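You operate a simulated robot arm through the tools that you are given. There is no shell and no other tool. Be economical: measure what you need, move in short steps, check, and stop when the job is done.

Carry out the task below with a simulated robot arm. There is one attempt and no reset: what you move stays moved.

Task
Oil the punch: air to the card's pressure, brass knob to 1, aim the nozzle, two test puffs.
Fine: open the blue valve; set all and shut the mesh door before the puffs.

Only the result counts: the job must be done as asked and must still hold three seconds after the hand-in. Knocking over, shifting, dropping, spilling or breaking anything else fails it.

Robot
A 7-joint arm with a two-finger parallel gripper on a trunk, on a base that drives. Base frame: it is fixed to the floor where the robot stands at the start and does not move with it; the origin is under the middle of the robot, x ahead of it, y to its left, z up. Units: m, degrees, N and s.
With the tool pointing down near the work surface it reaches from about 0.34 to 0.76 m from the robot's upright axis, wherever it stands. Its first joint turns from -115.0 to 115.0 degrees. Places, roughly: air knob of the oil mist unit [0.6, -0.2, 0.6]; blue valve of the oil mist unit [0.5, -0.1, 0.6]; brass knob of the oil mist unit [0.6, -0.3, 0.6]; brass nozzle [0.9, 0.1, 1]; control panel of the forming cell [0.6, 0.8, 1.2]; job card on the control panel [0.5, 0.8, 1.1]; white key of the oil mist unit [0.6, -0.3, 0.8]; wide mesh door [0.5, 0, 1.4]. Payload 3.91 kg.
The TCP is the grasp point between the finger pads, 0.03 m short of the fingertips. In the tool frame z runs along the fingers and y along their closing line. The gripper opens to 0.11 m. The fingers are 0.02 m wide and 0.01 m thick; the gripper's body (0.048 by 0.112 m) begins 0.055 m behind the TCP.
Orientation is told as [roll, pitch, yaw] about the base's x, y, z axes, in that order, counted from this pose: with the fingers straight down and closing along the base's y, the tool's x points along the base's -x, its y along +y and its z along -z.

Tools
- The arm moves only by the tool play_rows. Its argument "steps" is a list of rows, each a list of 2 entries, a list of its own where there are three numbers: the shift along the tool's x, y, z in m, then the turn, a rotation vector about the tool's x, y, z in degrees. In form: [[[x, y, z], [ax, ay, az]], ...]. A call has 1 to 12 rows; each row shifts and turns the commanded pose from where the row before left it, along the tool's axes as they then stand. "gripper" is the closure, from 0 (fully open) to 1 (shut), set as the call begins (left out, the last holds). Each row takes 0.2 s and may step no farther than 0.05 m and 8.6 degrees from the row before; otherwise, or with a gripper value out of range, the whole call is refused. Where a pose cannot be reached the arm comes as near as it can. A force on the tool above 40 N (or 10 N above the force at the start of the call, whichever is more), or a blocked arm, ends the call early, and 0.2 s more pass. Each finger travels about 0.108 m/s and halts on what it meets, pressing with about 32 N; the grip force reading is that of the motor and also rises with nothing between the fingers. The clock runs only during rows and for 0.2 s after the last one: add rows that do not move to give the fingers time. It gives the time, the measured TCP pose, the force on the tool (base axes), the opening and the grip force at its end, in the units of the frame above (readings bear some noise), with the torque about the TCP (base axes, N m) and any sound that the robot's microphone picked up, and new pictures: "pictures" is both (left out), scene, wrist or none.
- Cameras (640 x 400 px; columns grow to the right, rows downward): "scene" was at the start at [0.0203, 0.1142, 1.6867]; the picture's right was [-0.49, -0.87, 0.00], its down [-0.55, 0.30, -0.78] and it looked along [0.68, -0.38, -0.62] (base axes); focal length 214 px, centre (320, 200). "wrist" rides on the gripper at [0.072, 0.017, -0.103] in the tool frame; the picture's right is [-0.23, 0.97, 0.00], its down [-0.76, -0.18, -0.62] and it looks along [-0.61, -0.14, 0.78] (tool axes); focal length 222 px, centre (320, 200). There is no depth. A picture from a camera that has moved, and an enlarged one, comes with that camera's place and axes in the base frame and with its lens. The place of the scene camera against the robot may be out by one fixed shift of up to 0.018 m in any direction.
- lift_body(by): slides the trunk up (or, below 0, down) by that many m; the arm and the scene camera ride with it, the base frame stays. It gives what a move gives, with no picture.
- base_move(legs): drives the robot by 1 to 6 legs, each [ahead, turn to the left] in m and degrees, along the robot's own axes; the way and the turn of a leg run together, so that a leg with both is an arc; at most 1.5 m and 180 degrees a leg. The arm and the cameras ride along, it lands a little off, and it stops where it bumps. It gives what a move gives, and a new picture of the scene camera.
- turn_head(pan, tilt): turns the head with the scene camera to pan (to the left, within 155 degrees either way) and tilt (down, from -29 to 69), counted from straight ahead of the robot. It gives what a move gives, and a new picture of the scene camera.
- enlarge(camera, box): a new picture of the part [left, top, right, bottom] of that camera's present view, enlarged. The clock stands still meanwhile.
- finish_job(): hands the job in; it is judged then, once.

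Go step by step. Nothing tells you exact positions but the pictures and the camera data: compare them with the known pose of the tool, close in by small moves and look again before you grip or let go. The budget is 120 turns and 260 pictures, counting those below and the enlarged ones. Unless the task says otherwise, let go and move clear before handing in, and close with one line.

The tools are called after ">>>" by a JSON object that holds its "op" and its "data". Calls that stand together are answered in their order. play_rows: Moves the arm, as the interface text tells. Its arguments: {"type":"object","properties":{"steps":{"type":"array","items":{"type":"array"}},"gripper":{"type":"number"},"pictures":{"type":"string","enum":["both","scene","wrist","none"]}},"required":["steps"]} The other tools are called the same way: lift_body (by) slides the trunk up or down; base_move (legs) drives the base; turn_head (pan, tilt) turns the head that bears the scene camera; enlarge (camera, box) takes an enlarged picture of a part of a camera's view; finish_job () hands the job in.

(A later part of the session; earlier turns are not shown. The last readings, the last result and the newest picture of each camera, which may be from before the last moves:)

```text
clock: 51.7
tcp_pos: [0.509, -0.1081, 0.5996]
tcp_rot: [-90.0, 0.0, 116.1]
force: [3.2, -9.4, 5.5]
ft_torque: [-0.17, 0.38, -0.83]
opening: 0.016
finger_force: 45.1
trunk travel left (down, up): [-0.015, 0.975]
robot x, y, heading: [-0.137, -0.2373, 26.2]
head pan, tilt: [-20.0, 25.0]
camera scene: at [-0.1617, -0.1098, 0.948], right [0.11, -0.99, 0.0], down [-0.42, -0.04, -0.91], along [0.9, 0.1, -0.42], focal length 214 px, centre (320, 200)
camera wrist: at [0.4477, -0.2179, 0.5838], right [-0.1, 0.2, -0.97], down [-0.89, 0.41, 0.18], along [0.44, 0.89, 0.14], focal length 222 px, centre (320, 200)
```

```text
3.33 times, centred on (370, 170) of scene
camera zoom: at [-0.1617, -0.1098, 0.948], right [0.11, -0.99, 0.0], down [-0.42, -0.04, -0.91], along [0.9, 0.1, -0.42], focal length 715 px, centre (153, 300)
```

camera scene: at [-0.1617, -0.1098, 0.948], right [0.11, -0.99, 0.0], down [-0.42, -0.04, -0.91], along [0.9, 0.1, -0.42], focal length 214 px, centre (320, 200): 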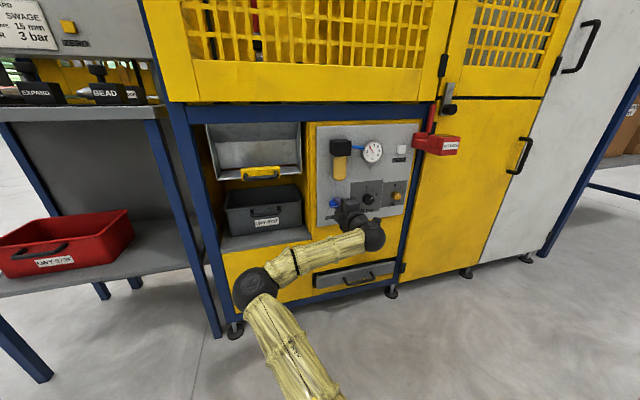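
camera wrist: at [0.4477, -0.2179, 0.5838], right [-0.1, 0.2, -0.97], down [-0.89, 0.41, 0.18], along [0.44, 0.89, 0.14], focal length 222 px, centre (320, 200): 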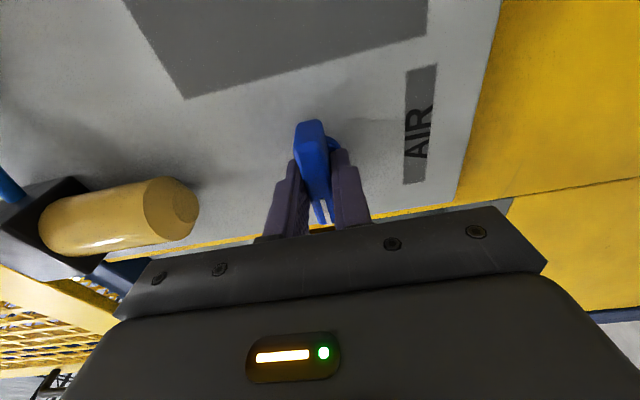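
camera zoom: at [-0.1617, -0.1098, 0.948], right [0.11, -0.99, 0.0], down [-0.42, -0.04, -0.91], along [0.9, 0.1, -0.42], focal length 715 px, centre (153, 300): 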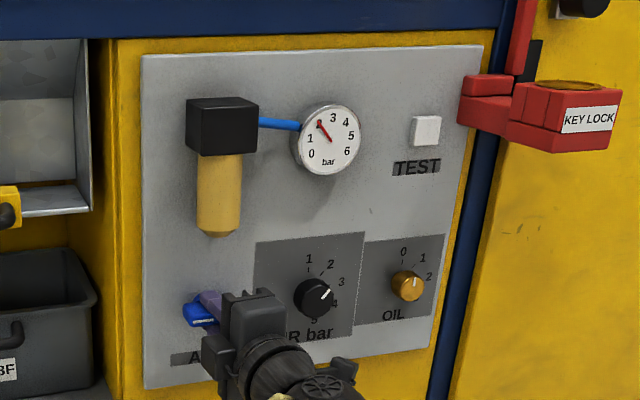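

The gauge now reads 2 bar, so the valve is open. I'll release, retreat, and move to the air knob (right 0.12 m).

>>> {"op": "play_rows", "data": {"steps": [[[0, 0, 0], [0, 0, 0]], [[0, 0, 0], [0, 0, 0]], [[0, 0, -0.04], [0, 0, 0]], [[0, 0, -0.05], [0, 0, 0]], [[0.04, 0, -0.02], [0, 0, 0]], [[0.04, 0, 0], [0, 0, 0]], [[0.04, 0, 0], [0, 0, 0]], [[0, 0, 0], [0, 0, 0]]], "gripper": 0.3, "pictures": "both"}}

>>> {"op": "enlarge", "data": {"camera": "scene", "box": [310, 110, 430, 230]}}

```text
clock: 53.5
tcp_pos: [0.4698, -0.2578, 0.6044]
tcp_rot: [-90.1, 0.1, 116.1]
force: [-0.8, -0.6, -0.4]
ft_torque: [0.0, -0.03, -0.01]
opening: 0.0771
finger_force: 0.0
out of reach, approached as far as the arm can: row 5, 6
trunk travel left (down, up): [-0.015, 0.975]
robot x, y, heading: [-0.1367, -0.2323, 26.1]
head pan, tilt: [-20.0, 25.0]
camera scene: at [-0.1616, -0.1093, 0.9479], right [0.11, -0.99, 0.0], down [-0.42, -0.04, -0.91], along [0.9, 0.1, -0.42], focal length 214 px, centre (320, 200)
camera wrist: at [0.4088, -0.3679, 0.5882], right [-0.1, 0.2, -0.97], down [-0.89, 0.41, 0.18], along [0.44, 0.89, 0.14], focal length 222 px, centre (320, 200)
```

scene: 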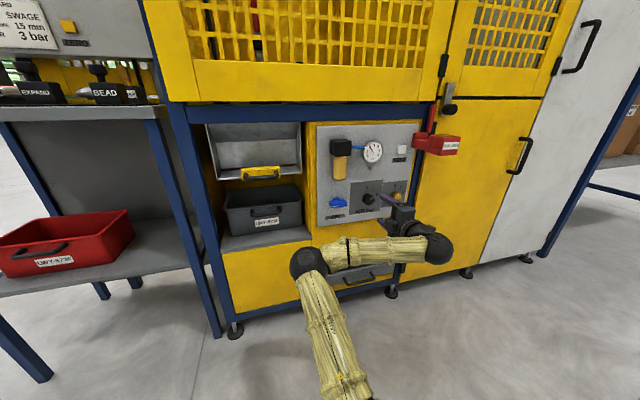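
wrist: 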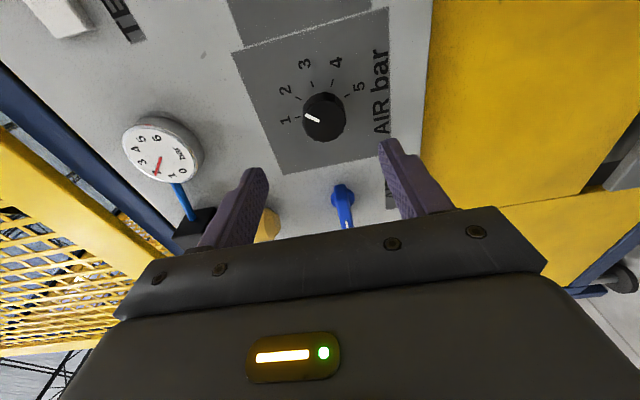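

```text
3.33 times, centred on (370, 170) of scene
camera zoom: at [-0.1616, -0.1093, 0.9479], right [0.11, -0.99, 0.0], down [-0.42, -0.04, -0.91], along [0.9, 0.1, -0.42], focal length 715 px, centre (153, 300)
```

zoom: 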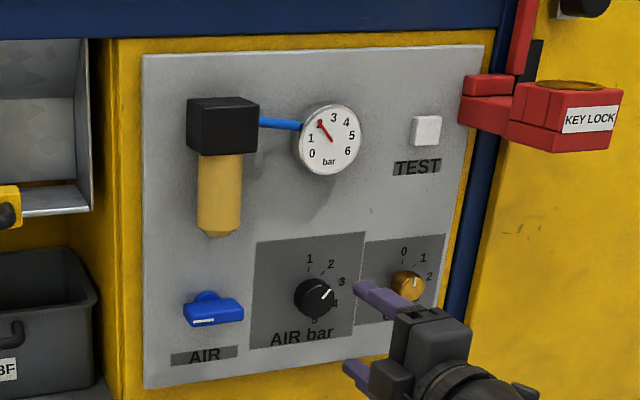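

The knob is on the tool axis, ~0.11 m ahead. I'll advance and grip it.

>>> {"op": "play_rows", "data": {"steps": [[[0, 0.003, 0.04], [0, 0, 0]], [[0, 0, 0.04], [0, 0, 0]], [[0, 0, 0.023], [0, 0, 0]], [[0, 0, 0], [0, 0, 0]]], "pictures": "wrist"}}

```text
clock: 54.4
tcp_pos: [0.5576, -0.2169, 0.6011]
tcp_rot: [-90.0, 0.1, 116.0]
force: [-14.8, -0.2, -1.7]
ft_torque: [0.16, -0.44, 0.09]
opening: 0.0768
finger_force: 0.1
trunk travel left (down, up): [-0.015, 0.975]
robot x, y, heading: [-0.1351, -0.2335, 26.1]
head pan, tilt: [-20.0, 25.0]
stopped in row 4: the force on the tool passed its limit at 87 N (the readings are from after the stop); the commanded pose is now the measured one
camera wrist: at [0.4961, -0.3275, 0.5849], right [-0.1, 0.2, -0.97], down [-0.89, 0.41, 0.18], along [0.44, 0.89, 0.14], focal length 222 px, centre (320, 200)
```

wrist: 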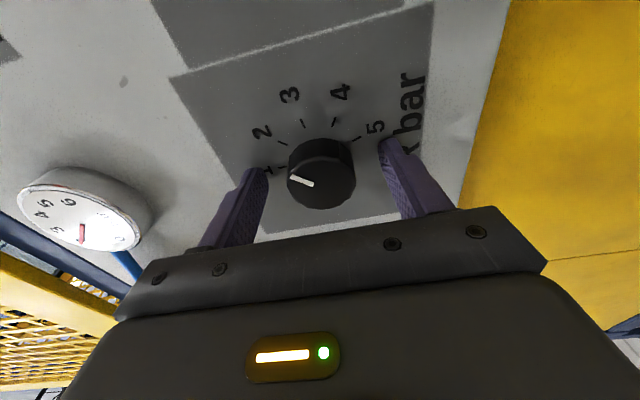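

Fingertips touched the panel (panel at u≈0.436). I'll back off 6 mm and grip the knob.

>>> {"op": "play_rows", "data": {"steps": [[[0, 0, -0.007], [0, 0, 0]], [[0, 0, 0], [0, 0, 0]]], "pictures": "none"}}

>>> {"op": "play_rows", "data": {"steps": [[[0, 0, 0], [0, 0, 0]], [[0, 0, 0], [0, 0, 0]], [[0, 0, 0], [0, 0, 0]]], "gripper": 0.8, "pictures": "wrist"}}

```text
clock: 55.0
tcp_pos: [0.552, -0.2204, 0.6003]
tcp_rot: [-89.9, 0.1, 116.0]
force: [0.1, -0.3, 0.3]
ft_torque: [0.01, 0.01, 0.0]
opening: 0.0768
finger_force: 0.1
trunk travel left (down, up): [-0.015, 0.975]
robot x, y, heading: [-0.1346, -0.2331, 26.1]
head pan, tilt: [-20.0, 25.0]
```

```text
clock: 55.8
tcp_pos: [0.5521, -0.2223, 0.5992]
tcp_rot: [-89.9, 0.0, 116.0]
force: [3.5, 0.4, 1.1]
ft_torque: [0.26, -0.65, -0.08]
opening: 0.0415
finger_force: 45.3
trunk travel left (down, up): [-0.015, 0.975]
robot x, y, heading: [-0.1369, -0.2365, 26.0]
head pan, tilt: [-20.0, 25.0]
camera wrist: at [0.4904, -0.3305, 0.5839], right [-0.1, 0.2, -0.97], down [-0.89, 0.41, 0.18], along [0.44, 0.89, 0.14], focal length 222 px, centre (320, 200)
```

wrist: 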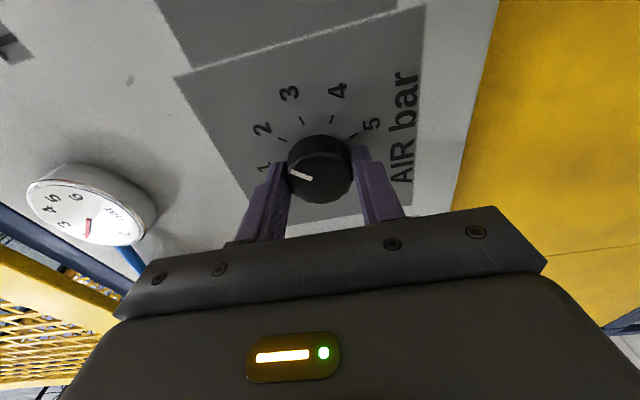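

Gripped. I'll turn clockwise 32° and read the gauge.

>>> {"op": "play_rows", "data": {"steps": [[[0, 0, 0], [0, 0, 8]], [[0, 0, 0], [0, 0, 8]], [[0, 0, 0], [0, 0, 8]], [[0, 0, 0], [0, 0, 8]], [[0, 0, 0], [0, 0, 0]]], "pictures": "wrist"}}

>>> {"op": "enlarge", "data": {"camera": "scene", "box": [350, 130, 400, 170]}}

>>> {"op": "enlarge", "data": {"camera": "scene", "box": [310, 110, 430, 230]}}

```text
clock: 57.0
tcp_pos: [0.5515, -0.2207, 0.6012]
tcp_rot: [-89.9, -32.1, 116.0]
force: [-11.6, -0.5, -1.6]
ft_torque: [0.58, -1.43, 0.39]
opening: 0.0421
finger_force: 45.1
trunk travel left (down, up): [-0.015, 0.975]
robot x, y, heading: [-0.1337, -0.2308, 26.2]
head pan, tilt: [-20.0, 25.0]
camera wrist: at [0.4817, -0.3125, 0.5486], right [-0.31, 0.64, -0.7], down [-0.8, 0.22, 0.56], along [0.51, 0.74, 0.44], focal length 222 px, centre (320, 200)
```

wrist: 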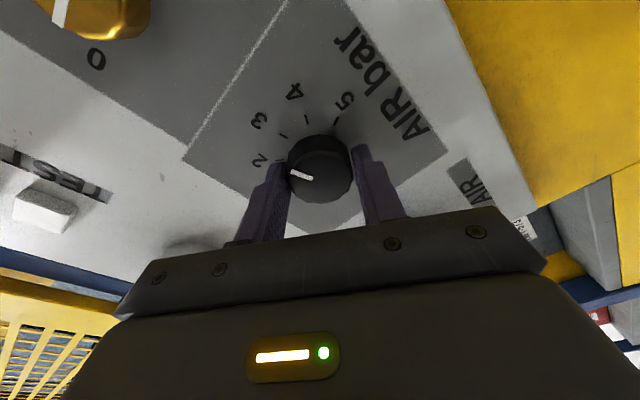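

```text
10.00 times, centred on (375, 150) of scene
camera zoom: at [-0.1621, -0.1094, 0.9478], right [0.11, -0.99, 0.0], down [-0.42, -0.04, -0.91], along [0.9, 0.1, -0.42], focal length 2145 px, centre (-230, 700)
```

zoom: 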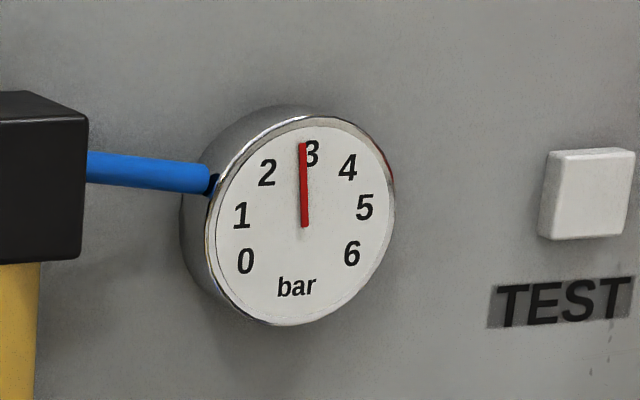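

```text
3.33 times, centred on (370, 170) of scene
camera zoom: at [-0.1621, -0.1094, 0.9478], right [0.11, -0.99, 0.0], down [-0.42, -0.04, -0.91], along [0.9, 0.1, -0.42], focal length 715 px, centre (153, 300)
```

zoom: 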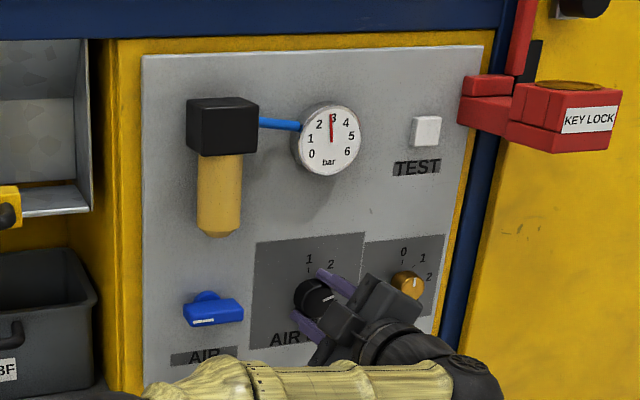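

Needle is just under 3 (~2.85). I'll turn 6° more.

>>> {"op": "play_rows", "data": {"steps": [[[0, 0, 0], [0, 0, 6]], [[0, 0, 0], [0, 0, 0]]], "pictures": "none"}}

>>> {"op": "enlarge", "data": {"camera": "scene", "box": [350, 130, 400, 170]}}

```text
clock: 57.5
tcp_pos: [0.552, -0.2204, 0.6017]
tcp_rot: [-89.9, -38.1, 115.8]
force: [-8.6, 0.1, 0.9]
ft_torque: [0.56, -1.33, 0.06]
opening: 0.0423
finger_force: 45.3
trunk travel left (down, up): [-0.015, 0.975]
robot x, y, heading: [-0.1359, -0.2318, 26.3]
head pan, tilt: [-20.0, 25.0]
```

```text
10.00 times, centred on (375, 150) of scene
camera zoom: at [-0.1621, -0.1094, 0.9479], right [0.11, -0.99, 0.0], down [-0.42, -0.04, -0.91], along [0.9, 0.1, -0.42], focal length 2145 px, centre (-230, 700)
```

zoom: 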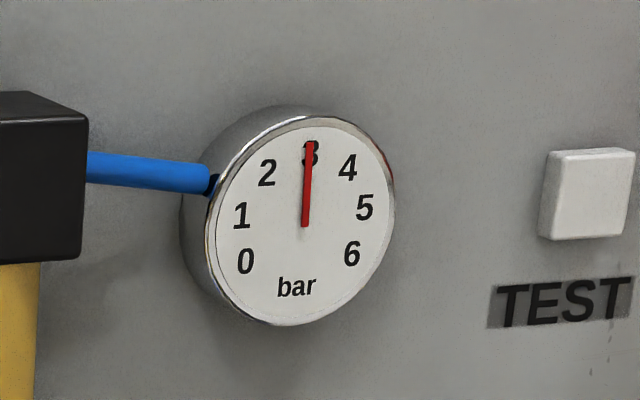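

The gauge reads 3 bar. I'll release, retreat, and move right to the brass knob, rolling back so the fingers are vertical again.

>>> {"op": "play_rows", "data": {"steps": [[[0, 0, 0], [0, 0, 0]], [[0, 0, 0], [0, 0, 0]], [[0, 0, -0.04], [0, 0, 0]], [[0, 0, -0.05], [0, 0, 0]], [[0, 0, 0], [0, 0, -8]], [[0, 0, 0], [0, 0, -8]], [[0, 0, 0], [0, 0, -8]], [[0, 0, 0], [0, 0, -8]], [[0, 0, 0], [0, 0, -6]], [[0.045, 0, 0], [0, 0, 0]], [[0.045, 0, 0], [0, 0, 0]], [[0.035, 0, 0], [0, 0, 0]]], "gripper": 0.35, "pictures": "both"}}

>>> {"op": "enlarge", "data": {"camera": "scene", "box": [310, 110, 430, 230]}}

>>> {"op": "enlarge", "data": {"camera": "wrist", "box": [200, 0, 440, 150]}}

```text
clock: 60.1
tcp_pos: [0.5262, -0.3733, 0.5998]
tcp_rot: [-89.7, -0.2, 116.0]
force: [1.1, 0.7, 0.8]
ft_torque: [0.0, -0.02, 0.01]
opening: 0.0714
finger_force: 0.0
trunk travel left (down, up): [-0.015, 0.975]
robot x, y, heading: [-0.1388, -0.2342, 26.3]
head pan, tilt: [-20.0, 25.0]
camera scene: at [-0.1616, -0.1093, 0.9478], right [0.11, -0.99, 0.0], down [-0.42, -0.04, -0.91], along [0.9, 0.1, -0.42], focal length 214 px, centre (320, 200)
camera wrist: at [0.4662, -0.483, 0.5849], right [-0.11, 0.2, -0.97], down [-0.89, 0.41, 0.18], along [0.44, 0.89, 0.14], focal length 222 px, centre (320, 200)
```

scene: 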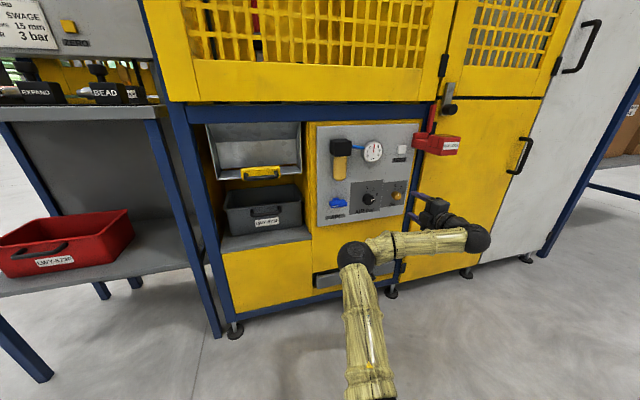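
wrist: 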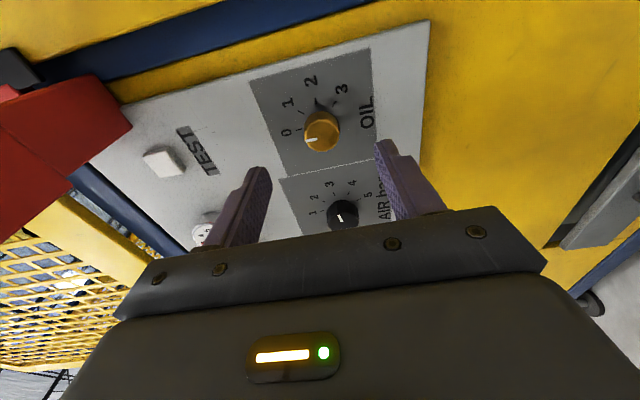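

```text
3.33 times, centred on (370, 170) of scene
camera zoom: at [-0.1616, -0.1093, 0.9478], right [0.11, -0.99, 0.0], down [-0.42, -0.04, -0.91], along [0.9, 0.1, -0.42], focal length 715 px, centre (153, 300)
```

zoom: 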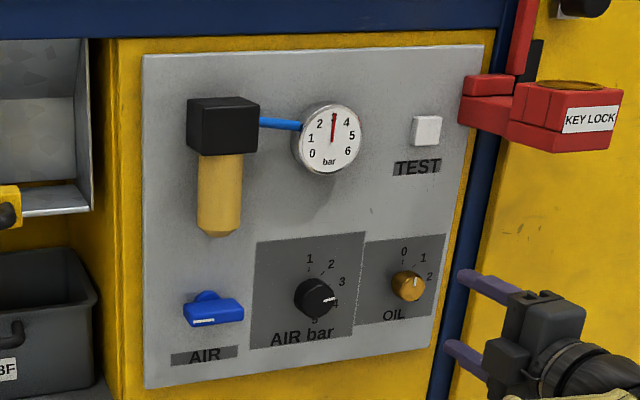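

```text
2.67 times, centred on (320, 75) of wrist
camera zoom: at [0.4662, -0.483, 0.5849], right [-0.11, 0.2, -0.97], down [-0.89, 0.41, 0.18], along [0.44, 0.89, 0.14], focal length 592 px, centre (320, 533)
```

zoom: 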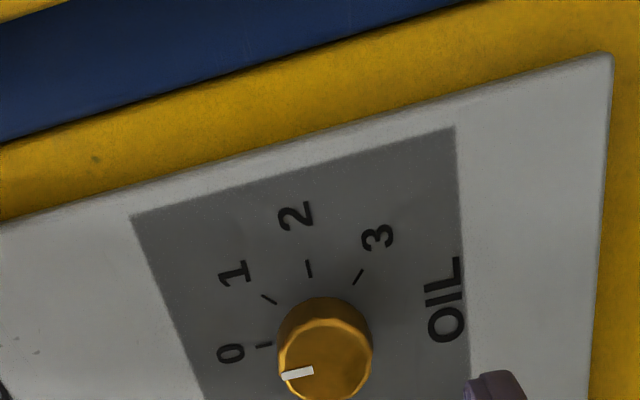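

Brass pointer is at 0; ticks are ~45° apart. I'll align (1 cm left), advance 0.088 m and grip.

>>> {"op": "play_rows", "data": {"steps": [[[-0.01, -0.001, 0], [0, 0, 0]], [[0, 0, 0.04], [0, 0, 0]], [[0, 0, 0.03], [0, 0, 0]], [[0, 0, 0.018], [0, 0, 0]], [[0, 0, 0], [0, 0, 0]]], "pictures": "wrist"}}

>>> {"op": "play_rows", "data": {"steps": [[[0, 0, 0], [0, 0, 0]], [[0, 0, 0], [0, 0, 0]], [[0, 0, 0], [0, 0, 0]]], "gripper": 0.85, "pictures": "wrist"}}

```text
clock: 61.4
tcp_pos: [0.5999, -0.3255, 0.5995]
tcp_rot: [-89.7, 0.0, 116.0]
force: [-17.1, 1.0, -3.2]
ft_torque: [-0.02, -0.58, 0.11]
opening: 0.0698
finger_force: 0.1
trunk travel left (down, up): [-0.015, 0.975]
robot x, y, heading: [-0.1371, -0.2321, 26.2]
head pan, tilt: [-20.0, 25.0]
camera wrist: at [0.5388, -0.4351, 0.584], right [-0.1, 0.2, -0.97], down [-0.89, 0.41, 0.18], along [0.44, 0.89, 0.14], focal length 222 px, centre (320, 200)
```

wrist: 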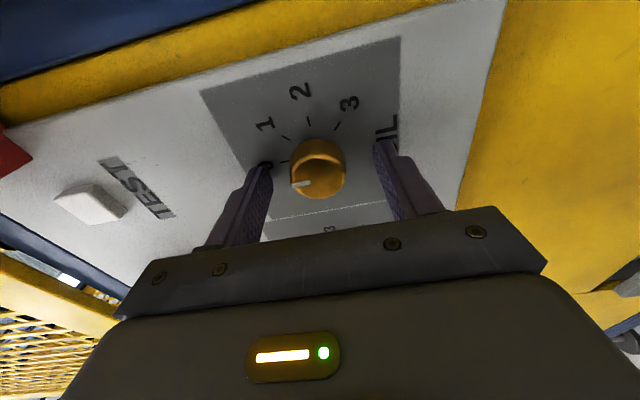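

```text
clock: 62.1
tcp_pos: [0.5994, -0.3251, 0.5997]
tcp_rot: [-89.9, 0.1, 115.9]
force: [-7.0, -2.9, 3.0]
ft_torque: [0.29, -0.69, -0.37]
opening: 0.0336
finger_force: 45.0
trunk travel left (down, up): [-0.015, 0.975]
robot x, y, heading: [-0.133, -0.232, 26.3]
head pan, tilt: [-20.0, 25.0]
camera wrist: at [0.5388, -0.4354, 0.584], right [-0.1, 0.2, -0.97], down [-0.89, 0.41, 0.18], along [0.44, 0.89, 0.14], focal length 222 px, centre (320, 200)
```

wrist: 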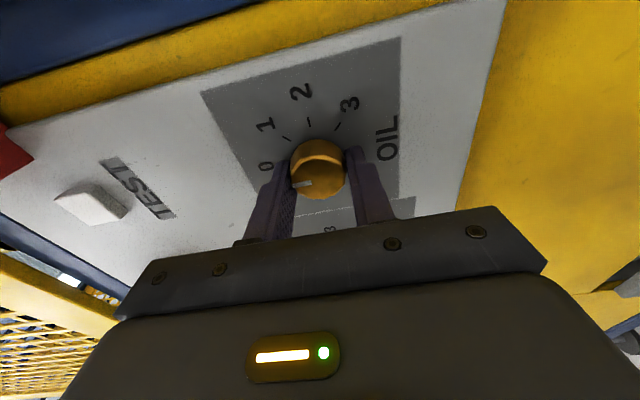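

Gripped. I'll ease back 2 mm and turn clockwise 45°.

>>> {"op": "play_rows", "data": {"steps": [[[0, 0, -0.001], [0, 0, 0]], [[0, 0, 0], [0, 0, 8]], [[0, 0, 0], [0, 0, 8]], [[0, 0, 0], [0, 0, 8]], [[0, 0, 0], [0, 0, 8]], [[0, 0, 0], [0, 0, 8]], [[0, 0, 0], [0, 0, 5]], [[0, 0, 0], [0, 0, 0]]], "pictures": "wrist"}}

>>> {"op": "enlarge", "data": {"camera": "scene", "box": [310, 110, 430, 230]}}

```text
clock: 63.8
tcp_pos: [0.5995, -0.3271, 0.6044]
tcp_rot: [-90.8, -44.6, 116.2]
force: [1.2, -0.1, 1.1]
ft_torque: [0.25, -0.64, -0.97]
opening: 0.0345
finger_force: 44.5
trunk travel left (down, up): [-0.015, 0.975]
robot x, y, heading: [-0.1351, -0.2282, 26.0]
head pan, tilt: [-20.0, 25.0]
stopped in row 8: the force on the tool passed its limit at 42 N (the readings are from after the stop); the commanded pose is now the measured one
camera wrist: at [0.524, -0.4063, 0.5412], right [-0.36, 0.76, -0.53], down [-0.75, 0.1, 0.66], along [0.56, 0.64, 0.53], focal length 222 px, centre (320, 200)
```

wrist: 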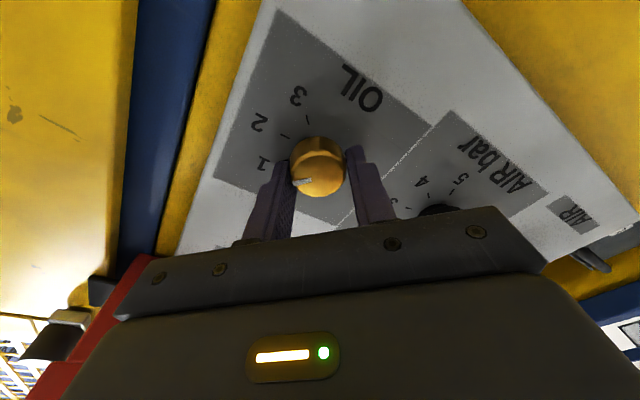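

```text
3.33 times, centred on (370, 170) of scene
camera zoom: at [-0.1616, -0.1094, 0.9475], right [0.11, -0.99, 0.0], down [-0.42, -0.04, -0.91], along [0.9, 0.1, -0.42], focal length 715 px, centre (153, 300)
```

zoom: 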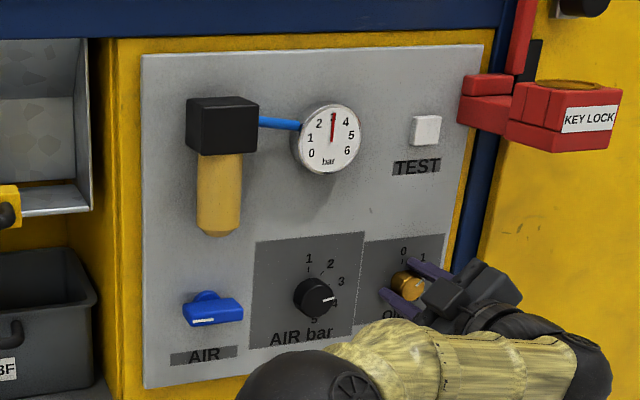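

The pointer now looks near 1. I'll release, retreat and inspect.

>>> {"op": "play_rows", "data": {"steps": [[[0, 0, 0], [0, 0, 0]], [[0, 0, 0], [0, 0, 0]], [[0, 0, -0.04], [0, 0, 0]], [[0, 0, -0.05], [0, 0, 0]], [[0, 0, 0], [0, 0, -8]], [[0, 0, 0], [0, 0, -8]], [[0, 0, 0], [0, 0, -8]], [[0, 0, 0], [0, 0, -8]], [[0, 0, 0], [0, 0, -8]], [[0, 0, 0], [0, 0, -5]], [[0, 0, 0], [0, 0, 0]]], "gripper": 0.35, "pictures": "wrist"}}

>>> {"op": "enlarge", "data": {"camera": "wrist", "box": [240, 40, 400, 180]}}

>>> {"op": "enlarge", "data": {"camera": "scene", "box": [365, 165, 425, 215]}}

```text
clock: 64.1
tcp_pos: [0.5975, -0.3204, 0.5984]
tcp_rot: [-89.6, -45.0, 116.2]
force: [-52.7, 13.1, -17.5]
ft_torque: [0.03, -0.25, -0.22]
opening: 0.0532
finger_force: 0.0
trunk travel left (down, up): [-0.015, 0.975]
robot x, y, heading: [-0.1381, -0.2332, 26.1]
head pan, tilt: [-20.0, 25.0]
stopped in row 1: the force on the tool passed its limit at 53 N (the readings are from after the stop); the commanded pose is now the measured one
camera wrist: at [0.5218, -0.403, 0.537], right [-0.38, 0.76, -0.53], down [-0.74, 0.09, 0.67], along [0.55, 0.65, 0.53], focal length 222 px, centre (320, 200)
```

wrist: 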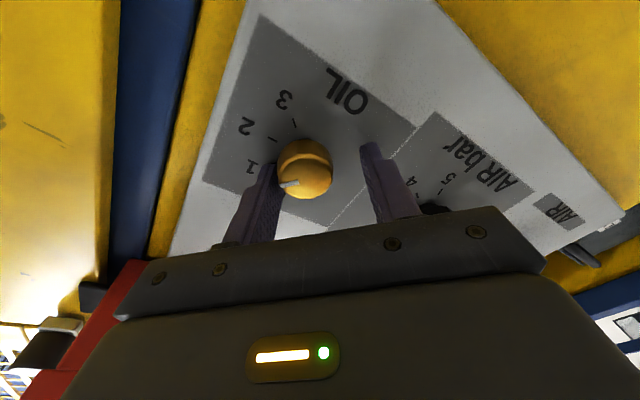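

```text
2.86 times, centred on (320, 110) of wrist
camera zoom: at [0.5218, -0.403, 0.537], right [-0.38, 0.76, -0.53], down [-0.74, 0.09, 0.67], along [0.55, 0.65, 0.53], focal length 635 px, centre (320, 457)
```

zoom: 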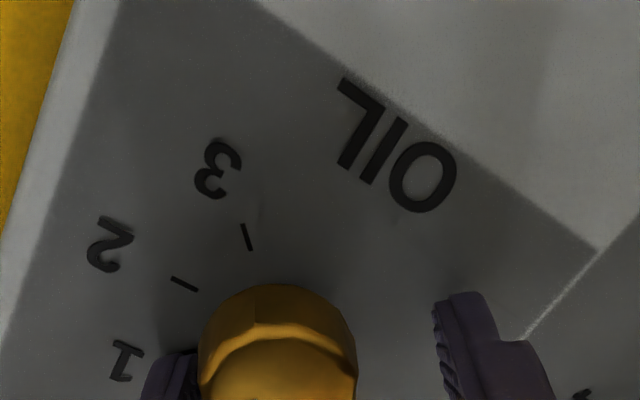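

```text
8.00 times, centred on (395, 190) of scene
camera zoom: at [-0.163, -0.1089, 0.9473], right [0.11, -0.99, 0.0], down [-0.42, -0.05, -0.91], along [0.9, 0.1, -0.42], focal length 1716 px, centre (-280, 280)
```

zoom: 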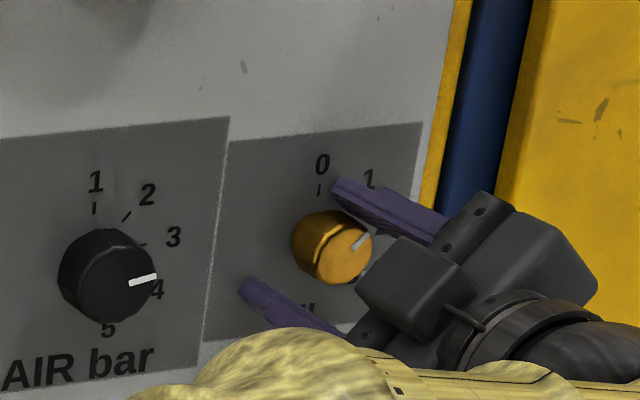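

Released with a small spring-back. I'll retreat straight out gently.

>>> {"op": "play_rows", "data": {"steps": [[[0, 0, -0.005], [0, 0, 0]], [[0, 0, -0.02], [0, 0, 0]], [[0, 0, -0.03], [0, 0, 0]], [[0, 0, -0.035], [0, 0, 0]], [[0, 0, 0], [0, 0, -8]], [[0, 0, 0], [0, 0, -8]], [[0, 0, 0], [0, 0, -8]], [[0, 0, 0], [0, 0, -8]], [[0, 0, 0], [0, 0, -8]], [[0, 0, 0], [0, 0, -5]], [[0, 0, 0], [0, 0, 0]]], "gripper": 0.35, "pictures": "wrist"}}

>>> {"op": "enlarge", "data": {"camera": "wrist", "box": [240, 40, 400, 180]}}

>>> {"op": "enlarge", "data": {"camera": "scene", "box": [365, 165, 425, 215]}}

```text
clock: 66.5
tcp_pos: [0.5178, -0.3623, 0.6011]
tcp_rot: [-89.8, 0.1, 116.3]
force: [0.6, -0.2, -0.4]
ft_torque: [0.0, 0.0, 0.0]
opening: 0.0716
finger_force: 0.0
trunk travel left (down, up): [-0.015, 0.975]
robot x, y, heading: [-0.1398, -0.2313, 26.0]
head pan, tilt: [-20.0, 25.0]
camera wrist: at [0.4564, -0.4737, 0.5859], right [-0.1, 0.2, -0.97], down [-0.9, 0.41, 0.18], along [0.43, 0.89, 0.14], focal length 222 px, centre (320, 200)
```

wrist: 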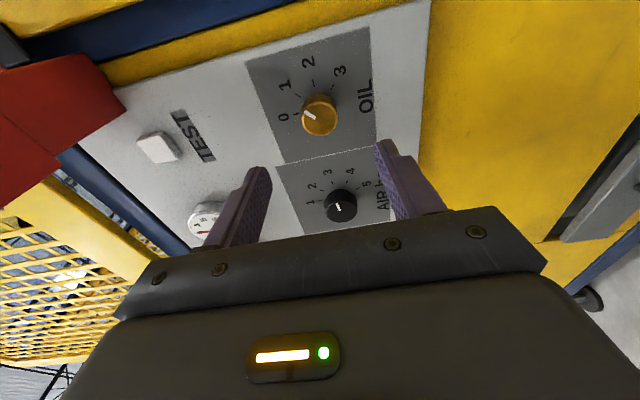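

```text
2.86 times, centred on (320, 110) of wrist
camera zoom: at [0.4564, -0.4737, 0.5859], right [-0.1, 0.2, -0.97], down [-0.9, 0.41, 0.18], along [0.43, 0.89, 0.14], focal length 635 px, centre (320, 457)
```

zoom: 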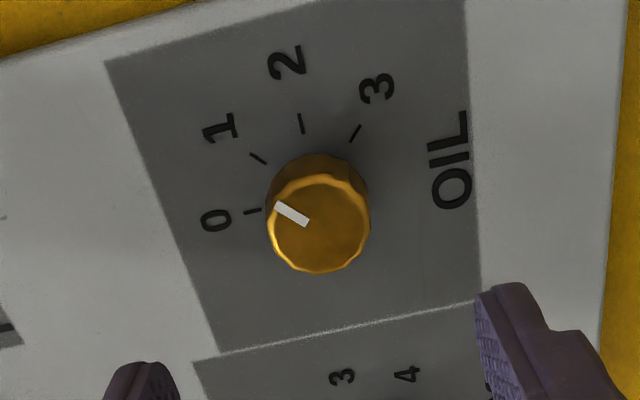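

```text
8.00 times, centred on (395, 190) of scene
camera zoom: at [-0.1616, -0.1094, 0.9479], right [0.11, -0.99, 0.0], down [-0.42, -0.04, -0.91], along [0.9, 0.1, -0.42], focal length 1716 px, centre (-280, 280)
```

zoom: 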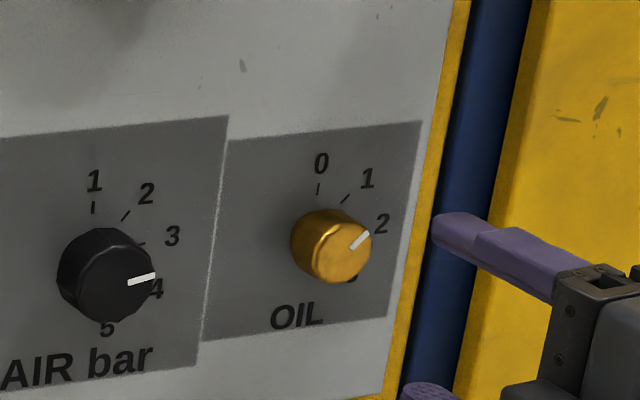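

The oil pointer matches the "1" tick. Now the door: I'll back away, roll the tool level, raise the trunk and look at the handle.

>>> {"op": "base_move", "data": {"legs": [[-0.4, 0]]}}

>>> {"op": "lift_body", "data": {"by": 0.4}}

>>> {"op": "lift_body", "data": {"by": 0.2}}

>>> {"op": "play_rows", "data": {"steps": [[[-0.04, 0, 0], [0, 0, 8]], [[-0.04, 0, 0], [0, 0, 8]], [[-0.04, 0, 0], [0, 0, 8]], [[-0.04, 0, 0], [0, 0, 8]], [[0, 0.0, 0], [0, 0, 8]], [[0, 0.0, 0], [0, 0, 8]], [[0, 0, 0], [0, 0, 8]], [[0, 0, 0], [0, 0, 8]], [[0, 0, 0], [0, 0, 8]], [[0, 0, 0], [0, 0, 8]], [[0, 0, 0], [0, 0, 8]], [[0, 0, 0], [0, 0, 2]]], "gripper": 0.3, "pictures": "none"}}

>>> {"op": "turn_head", "data": {"pan": 0, "tilt": 15}}

```text
clock: 69.4
tcp_pos: [0.1578, -0.5383, 0.6021]
tcp_rot: [-89.8, 0.0, 116.3]
force: [-0.5, 0.3, 0.0]
ft_torque: [0.01, -0.02, 0.0]
opening: 0.0715
finger_force: 0.1
trunk travel left (down, up): [-0.015, 0.975]
robot x, y, heading: [-0.4945, -0.4082, 26.2]
head pan, tilt: [-20.0, 25.0]
camera scene: at [-0.5197, -0.2848, 0.9479], right [0.11, -0.99, 0.0], down [-0.42, -0.04, -0.91], along [0.9, 0.1, -0.42], focal length 214 px, centre (320, 200)
```

scene: 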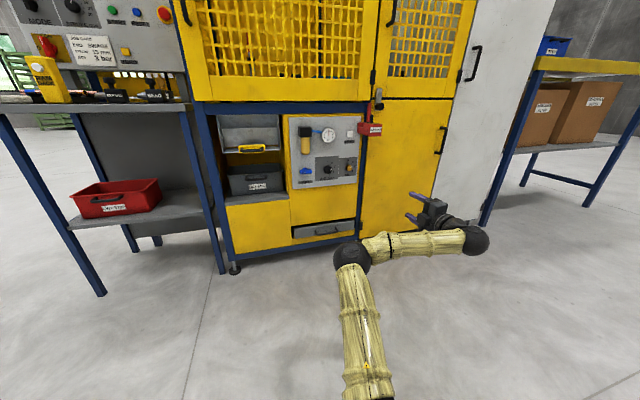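

```text
clock: 73.2
tcp_pos: [0.1586, -0.5389, 1.0007]
tcp_rot: [-89.8, -0.1, 116.2]
force: [0.5, 0.2, 0.5]
ft_torque: [0.03, 0.02, -0.01]
opening: 0.0716
finger_force: 0.0
trunk travel left (down, up): [-0.415, 0.575]
robot x, y, heading: [-0.4946, -0.4069, 25.9]
head pan, tilt: [-20.0, 25.0]
```

```text
clock: 75.4
tcp_pos: [0.1587, -0.5389, 1.201]
tcp_rot: [-89.8, 0.0, 116.4]
force: [0.5, -0.3, 0.2]
ft_torque: [-0.02, -0.01, 0.0]
opening: 0.0714
finger_force: 0.1
trunk travel left (down, up): [-0.615, 0.375]
robot x, y, heading: [-0.4946, -0.4108, 26.1]
head pan, tilt: [-20.0, 25.0]
```

```text
clock: 78.0
tcp_pos: [0.0905, -0.401, 1.2334]
tcp_rot: [24.6, -89.8, 1.8]
force: [-0.5, -1.0, 0.2]
ft_torque: [-0.01, 0.0, 0.01]
opening: 0.0771
finger_force: 0.0
trunk travel left (down, up): [-0.615, 0.375]
robot x, y, heading: [-0.4961, -0.4101, 25.9]
head pan, tilt: [-20.0, 25.0]
```

```text
clock: 78.8
tcp_pos: [0.0904, -0.4008, 1.2341]
tcp_rot: [-1.4, -89.8, 27.6]
force: [0.2, -0.5, 0.7]
ft_torque: [0.01, 0.0, 0.0]
opening: 0.0768
finger_force: 0.2
trunk travel left (down, up): [-0.615, 0.375]
robot x, y, heading: [-0.4964, -0.4103, 26.0]
head pan, tilt: [0.0, 15.0]
camera scene: at [-0.5273, -0.2535, 1.5641], right [0.44, -0.9, 0.0], down [-0.23, -0.11, -0.97], along [0.87, 0.42, -0.26], focal length 214 px, centre (320, 200)
```

scene: 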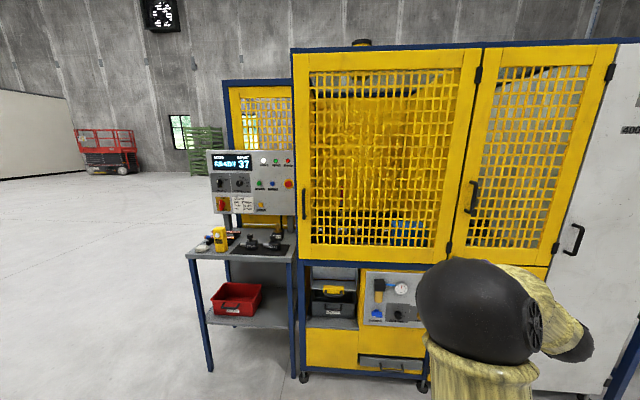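

The cell is square to the robot. Handle is at about u≈0.42 ahead/z≈1.28, hinge 0.77 m to its right. I'll reposition the robot to the left of the door swing, in front of the bench, so I can pull and then push the door from one spot.

>>> {"op": "base_move", "data": {"legs": [[0, 61], [0.57, 0], [0, -62]]}}

>>> {"op": "turn_head", "data": {"pan": -20, "tilt": 25}}

>>> {"op": "enlarge", "data": {"camera": "wrist", "box": [0, 0, 640, 400]}}

```text
clock: 90.4
tcp_pos: [0.1115, 0.1811, 1.2341]
tcp_rot: [0.5, -89.8, 26.1]
force: [-1.7, 0.2, 0.2]
ft_torque: [0.02, 0.02, -0.04]
opening: 0.0771
finger_force: 0.1
trunk travel left (down, up): [-0.615, 0.375]
robot x, y, heading: [-0.4709, 0.17, 26.4]
head pan, tilt: [0.0, 15.0]
camera scene: at [-0.5058, 0.3253, 1.5641], right [0.44, -0.9, 0.0], down [-0.23, -0.11, -0.97], along [0.87, 0.43, -0.26], focal length 214 px, centre (320, 200)
```

scene: 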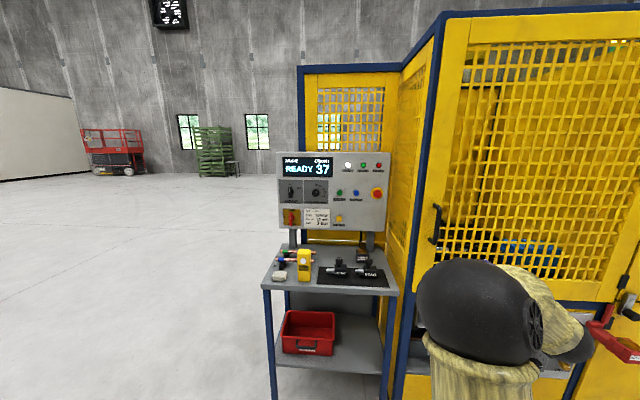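

```text
clock: 91.2
tcp_pos: [0.1132, 0.181, 1.2345]
tcp_rot: [-0.1, -89.8, 26.5]
force: [-1.3, 0.8, 0.2]
ft_torque: [0.04, 0.0, -0.05]
opening: 0.0771
finger_force: 0.0
trunk travel left (down, up): [-0.615, 0.375]
robot x, y, heading: [-0.4734, 0.1723, 26.1]
head pan, tilt: [-20.0, 25.0]
camera scene: at [-0.498, 0.2942, 1.5479], right [0.11, -0.99, 0.0], down [-0.42, -0.05, -0.91], along [0.9, 0.1, -0.42], focal length 214 px, centre (320, 200)
```

scene: 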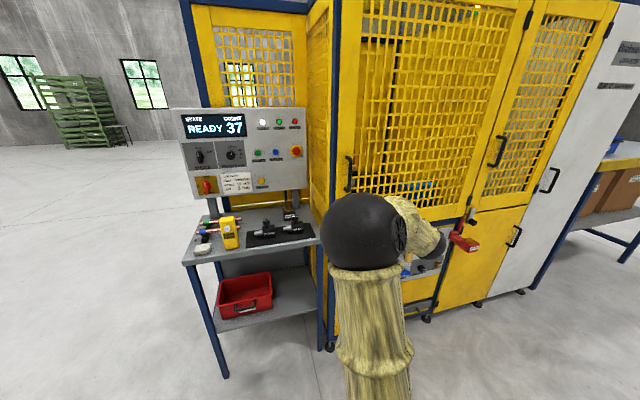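

```text
1.00 times, centred on (320, 200) of wrist (not enlarged: the box is as wide or as high as the picture)
camera zoom: at [0.0123, 0.1502, 1.1628], right [-0.43, 0.87, 0.23], down [-0.48, -0.44, 0.76], along [0.77, 0.22, 0.6], focal length 222 px, centre (320, 200)
```

zoom: 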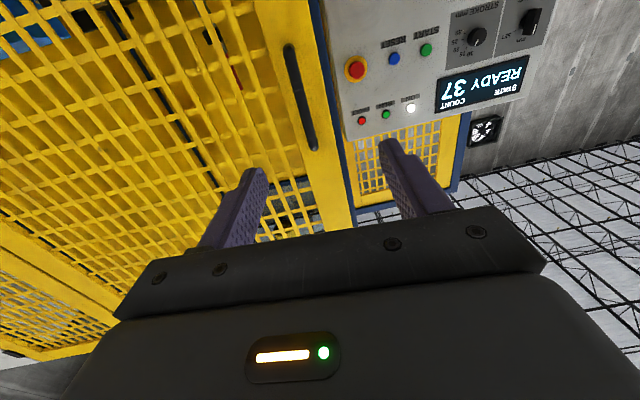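

The handle bar is at v≈0.082, z 1.17–1.32. I'll align and advance to just short of it.

>>> {"op": "play_rows", "data": {"steps": [[[-0.01, -0.031, 0], [0, 0, 0]], [[0, 0, 0.045], [0, 0, 0]], [[0, 0, 0.045], [0, 0, 0]], [[0, 0, 0.045], [0, 0, 0]], [[0, 0, 0.025], [0, 0, 0]], [[0, 0, 0], [0, 0, 0]]], "pictures": "both"}}

```text
clock: 92.6
tcp_pos: [0.2698, 0.2237, 1.2406]
tcp_rot: [9.5, -89.9, 16.9]
force: [0.6, 0.3, -0.2]
ft_torque: [0.0, -0.01, 0.01]
opening: 0.0771
finger_force: 0.1
trunk travel left (down, up): [-0.615, 0.375]
robot x, y, heading: [-0.4709, 0.1715, 26.1]
head pan, tilt: [-20.0, 25.0]
camera scene: at [-0.498, 0.294, 1.5479], right [0.11, -0.99, 0.0], down [-0.42, -0.05, -0.91], along [0.9, 0.1, -0.42], focal length 214 px, centre (320, 200)
camera wrist: at [0.1697, 0.1942, 1.1695], right [-0.43, 0.87, 0.23], down [-0.48, -0.44, 0.76], along [0.77, 0.22, 0.6], focal length 222 px, centre (320, 200)
```

scene: 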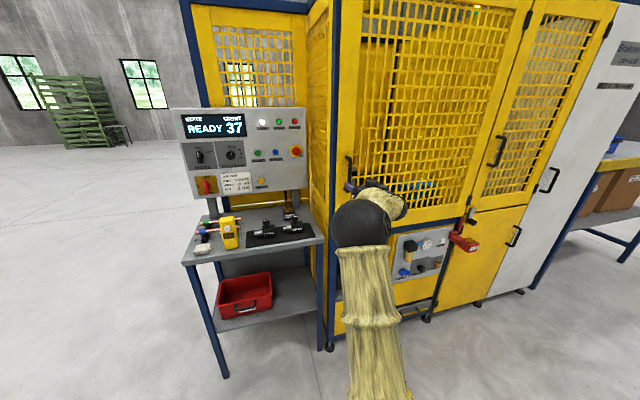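
wrist: 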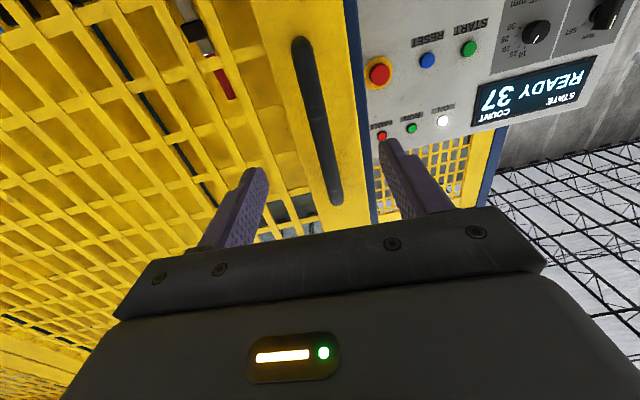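

Bar at u≈0.43, TCP at 0.34 and centred. I'll advance 0.08 and close around it.

>>> {"op": "play_rows", "data": {"steps": [[[0, -0.001, 0.04], [0, 0, 0]], [[0, 0, 0.025], [0, 0, 0]], [[0, 0, 0.015], [0, 0, 0]], [[0, 0, 0], [0, 0, 0]]], "pictures": "wrist"}}

>>> {"op": "play_rows", "data": {"steps": [[[0, 0, 0], [0, 0, 0]], [[0, 0, 0], [0, 0, 0]], [[0, 0, 0], [0, 0, 0]]], "gripper": 0.75, "pictures": "wrist"}}

```text
clock: 93.6
tcp_pos: [0.3418, 0.2592, 1.244]
tcp_rot: [-1.0, -89.8, 27.5]
force: [0.6, 0.0, 0.1]
ft_torque: [-0.03, -0.03, -0.02]
opening: 0.0769
finger_force: 0.0
trunk travel left (down, up): [-0.615, 0.375]
robot x, y, heading: [-0.4758, 0.1665, 26.4]
head pan, tilt: [-20.0, 25.0]
camera wrist: at [0.2414, 0.2287, 1.1722], right [-0.43, 0.87, 0.23], down [-0.48, -0.44, 0.76], along [0.77, 0.22, 0.6], focal length 222 px, centre (320, 200)
```

wrist: 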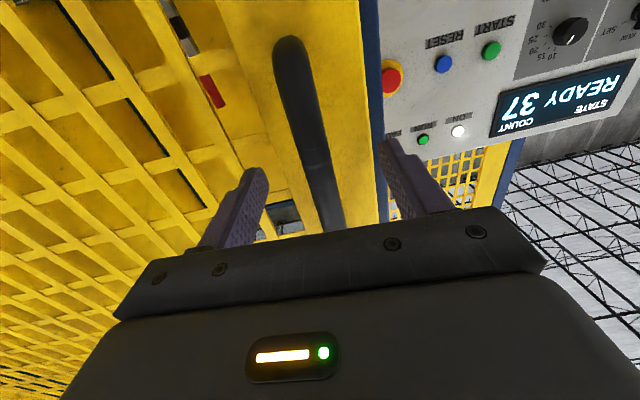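

```text
clock: 94.4
tcp_pos: [0.3414, 0.2606, 1.2436]
tcp_rot: [-0.4, -89.9, 26.8]
force: [0.2, -1.0, -0.6]
ft_torque: [0.01, -0.03, -0.01]
opening: 0.0276
finger_force: 0.0
trunk travel left (down, up): [-0.615, 0.375]
robot x, y, heading: [-0.4738, 0.1672, 26.2]
head pan, tilt: [-20.0, 25.0]
camera wrist: at [0.2412, 0.2287, 1.1721], right [-0.43, 0.87, 0.23], down [-0.48, -0.44, 0.76], along [0.77, 0.22, 0.6], focal length 222 px, centre (320, 200)
```

wrist: 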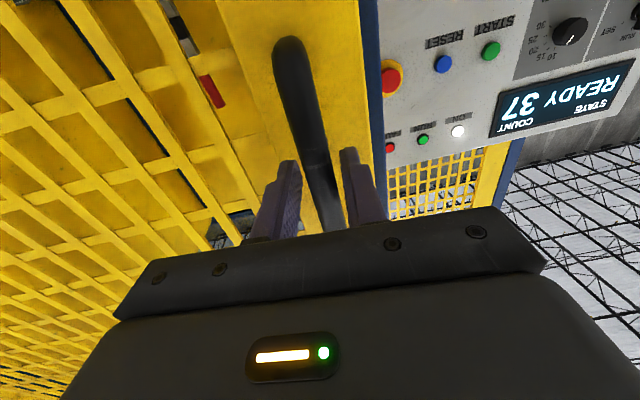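

The bar is between the fingers. I'll grip and pull the first ~7.5° along the hinge arc, watching forces.

>>> {"op": "play_rows", "data": {"steps": [[[0, 0, 0], [0, 0, 0]], [[0, 0, 0], [0, 0, 0]], [[0, -0.001, -0.015], [-1.1, 0, 0]], [[0, -0.002, -0.018], [-1.4, 0, 0]], [[0, -0.003, -0.033], [-2.5, 0, 0]], [[0, -0.003, -0.033], [-2.5, 0, 0]], [[0, 0, 0], [0, 0, 0]]], "gripper": 0.95, "pictures": "both"}}

```text
clock: 95.8
tcp_pos: [0.262, 0.2174, 1.2438]
tcp_rot: [21.8, -89.9, 13.3]
force: [-6.3, 11.0, 2.4]
ft_torque: [-0.02, 0.02, 0.22]
opening: 0.0154
finger_force: 45.0
trunk travel left (down, up): [-0.615, 0.375]
robot x, y, heading: [-0.4746, 0.1731, 26.5]
head pan, tilt: [-20.0, 25.0]
stopped in row 7: the force on the tool passed its limit at 43 N (the readings are from after the stop); the commanded pose is now the measured one
camera scene: at [-0.4993, 0.296, 1.5479], right [0.11, -0.99, 0.0], down [-0.42, -0.05, -0.91], along [0.9, 0.1, -0.42], focal length 214 px, centre (320, 200)
camera wrist: at [0.1679, 0.172, 1.1721], right [-0.56, 0.8, 0.23], down [-0.41, -0.5, 0.76], along [0.72, 0.33, 0.61], focal length 222 px, centre (320, 200)
```

scene: 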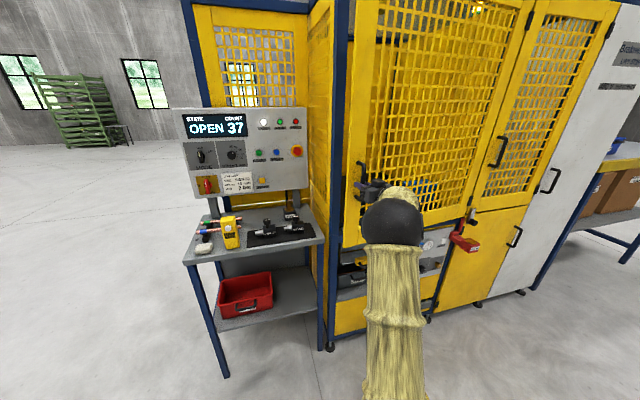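
wrist: 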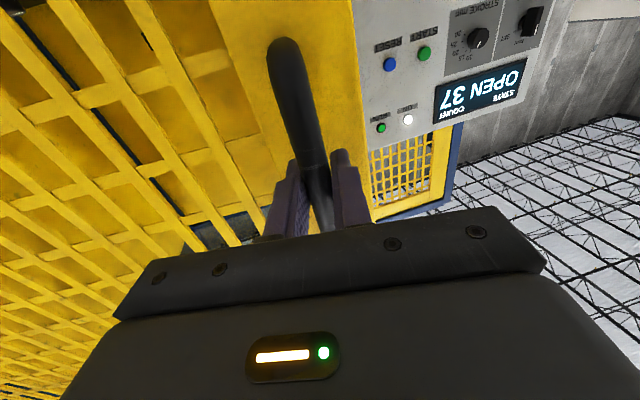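

The door is opening (display "OPEN"), with little lateral shift. I'll continue with a near-pure tangential pull.

>>> {"op": "play_rows", "data": {"steps": [[[0, -0.0005, -0.033], [-2.5, 0, 0]], [[0, -0.0005, -0.033], [-2.5, 0, 0]], [[0, -0.0005, -0.033], [-2.5, 0, 0]], [[0, -0.0005, -0.033], [-2.5, 0, 0]], [[0, 0, 0], [0, 0, 0]]], "pictures": "scene"}}

```text
clock: 96.8
tcp_pos: [0.1759, 0.1524, 1.2431]
tcp_rot: [32.3, -89.7, 11.4]
force: [-6.7, 9.1, 1.8]
ft_torque: [0.06, -0.19, 0.24]
opening: 0.0156
finger_force: 44.9
trunk travel left (down, up): [-0.615, 0.375]
robot x, y, heading: [-0.4734, 0.1713, 26.3]
head pan, tilt: [-20.0, 25.0]
stopped in row 4: the force on the tool passed its limit at 42 N (the readings are from after the stop); the commanded pose is now the measured one
camera scene: at [-0.4997, 0.2963, 1.5479], right [0.11, -0.99, 0.0], down [-0.42, -0.05, -0.91], along [0.9, 0.1, -0.42], focal length 214 px, centre (320, 200)
```

scene: 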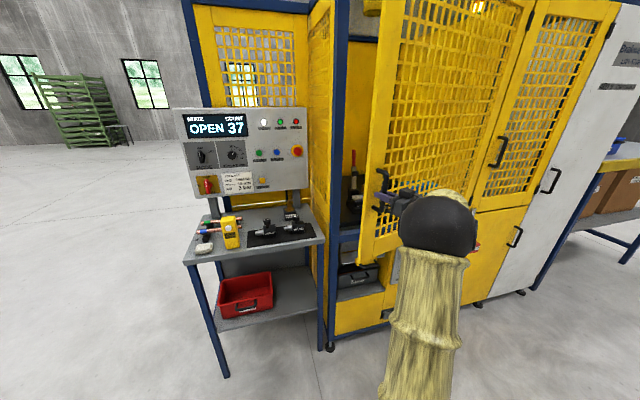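

Door is at ~15°. I'll continue the arc with constant tool yaw (letting the bar pivot in the fingers) to ~35°.

>>> {"op": "play_rows", "data": {"steps": [[[0, 0.002, -0.032], [0, 0, 0]], [[0, 0.001, -0.032], [0, 0, 0]], [[0, -0.002, -0.033], [0, 0, 0]], [[0, -0.003, -0.033], [0, 0, 0]], [[0, -0.005, -0.032], [0, 0, 0]], [[0, -0.006, -0.032], [0, 0, 0]], [[0, 0, 0], [0, 0, 0]]], "pictures": "both"}}

```text
clock: 98.4
tcp_pos: [0.0459, 0.0038, 1.2439]
tcp_rot: [36.4, -89.4, 6.9]
force: [-2.4, 1.4, -16.4]
ft_torque: [-0.73, 0.11, 0.14]
opening: 0.0156
finger_force: 45.0
trunk travel left (down, up): [-0.615, 0.375]
robot x, y, heading: [-0.477, 0.1683, 26.5]
head pan, tilt: [-20.0, 25.0]
camera scene: at [-0.4972, 0.2942, 1.5477], right [0.11, -0.99, 0.0], down [-0.42, -0.05, -0.91], along [0.9, 0.1, -0.42], focal length 214 px, centre (320, 200)
camera wrist: at [-0.0432, -0.0545, 1.1732], right [-0.67, 0.71, 0.23], down [-0.32, -0.56, 0.77], along [0.67, 0.43, 0.6], focal length 222 px, centre (320, 200)
```

scene: 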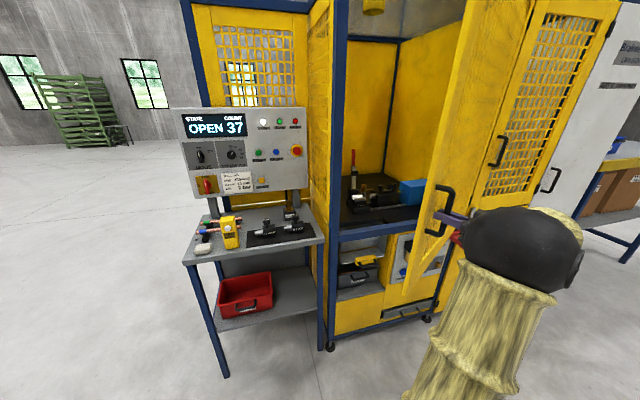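
wrist: 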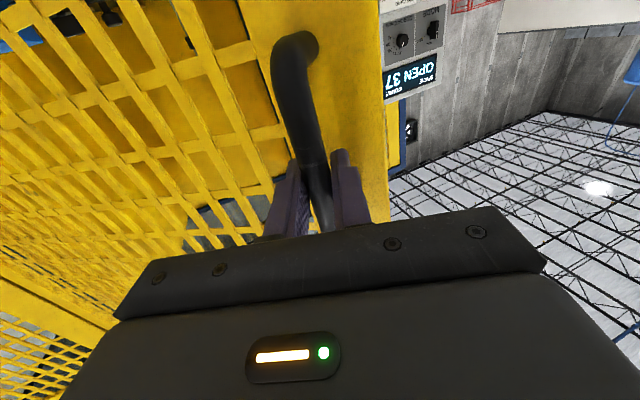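

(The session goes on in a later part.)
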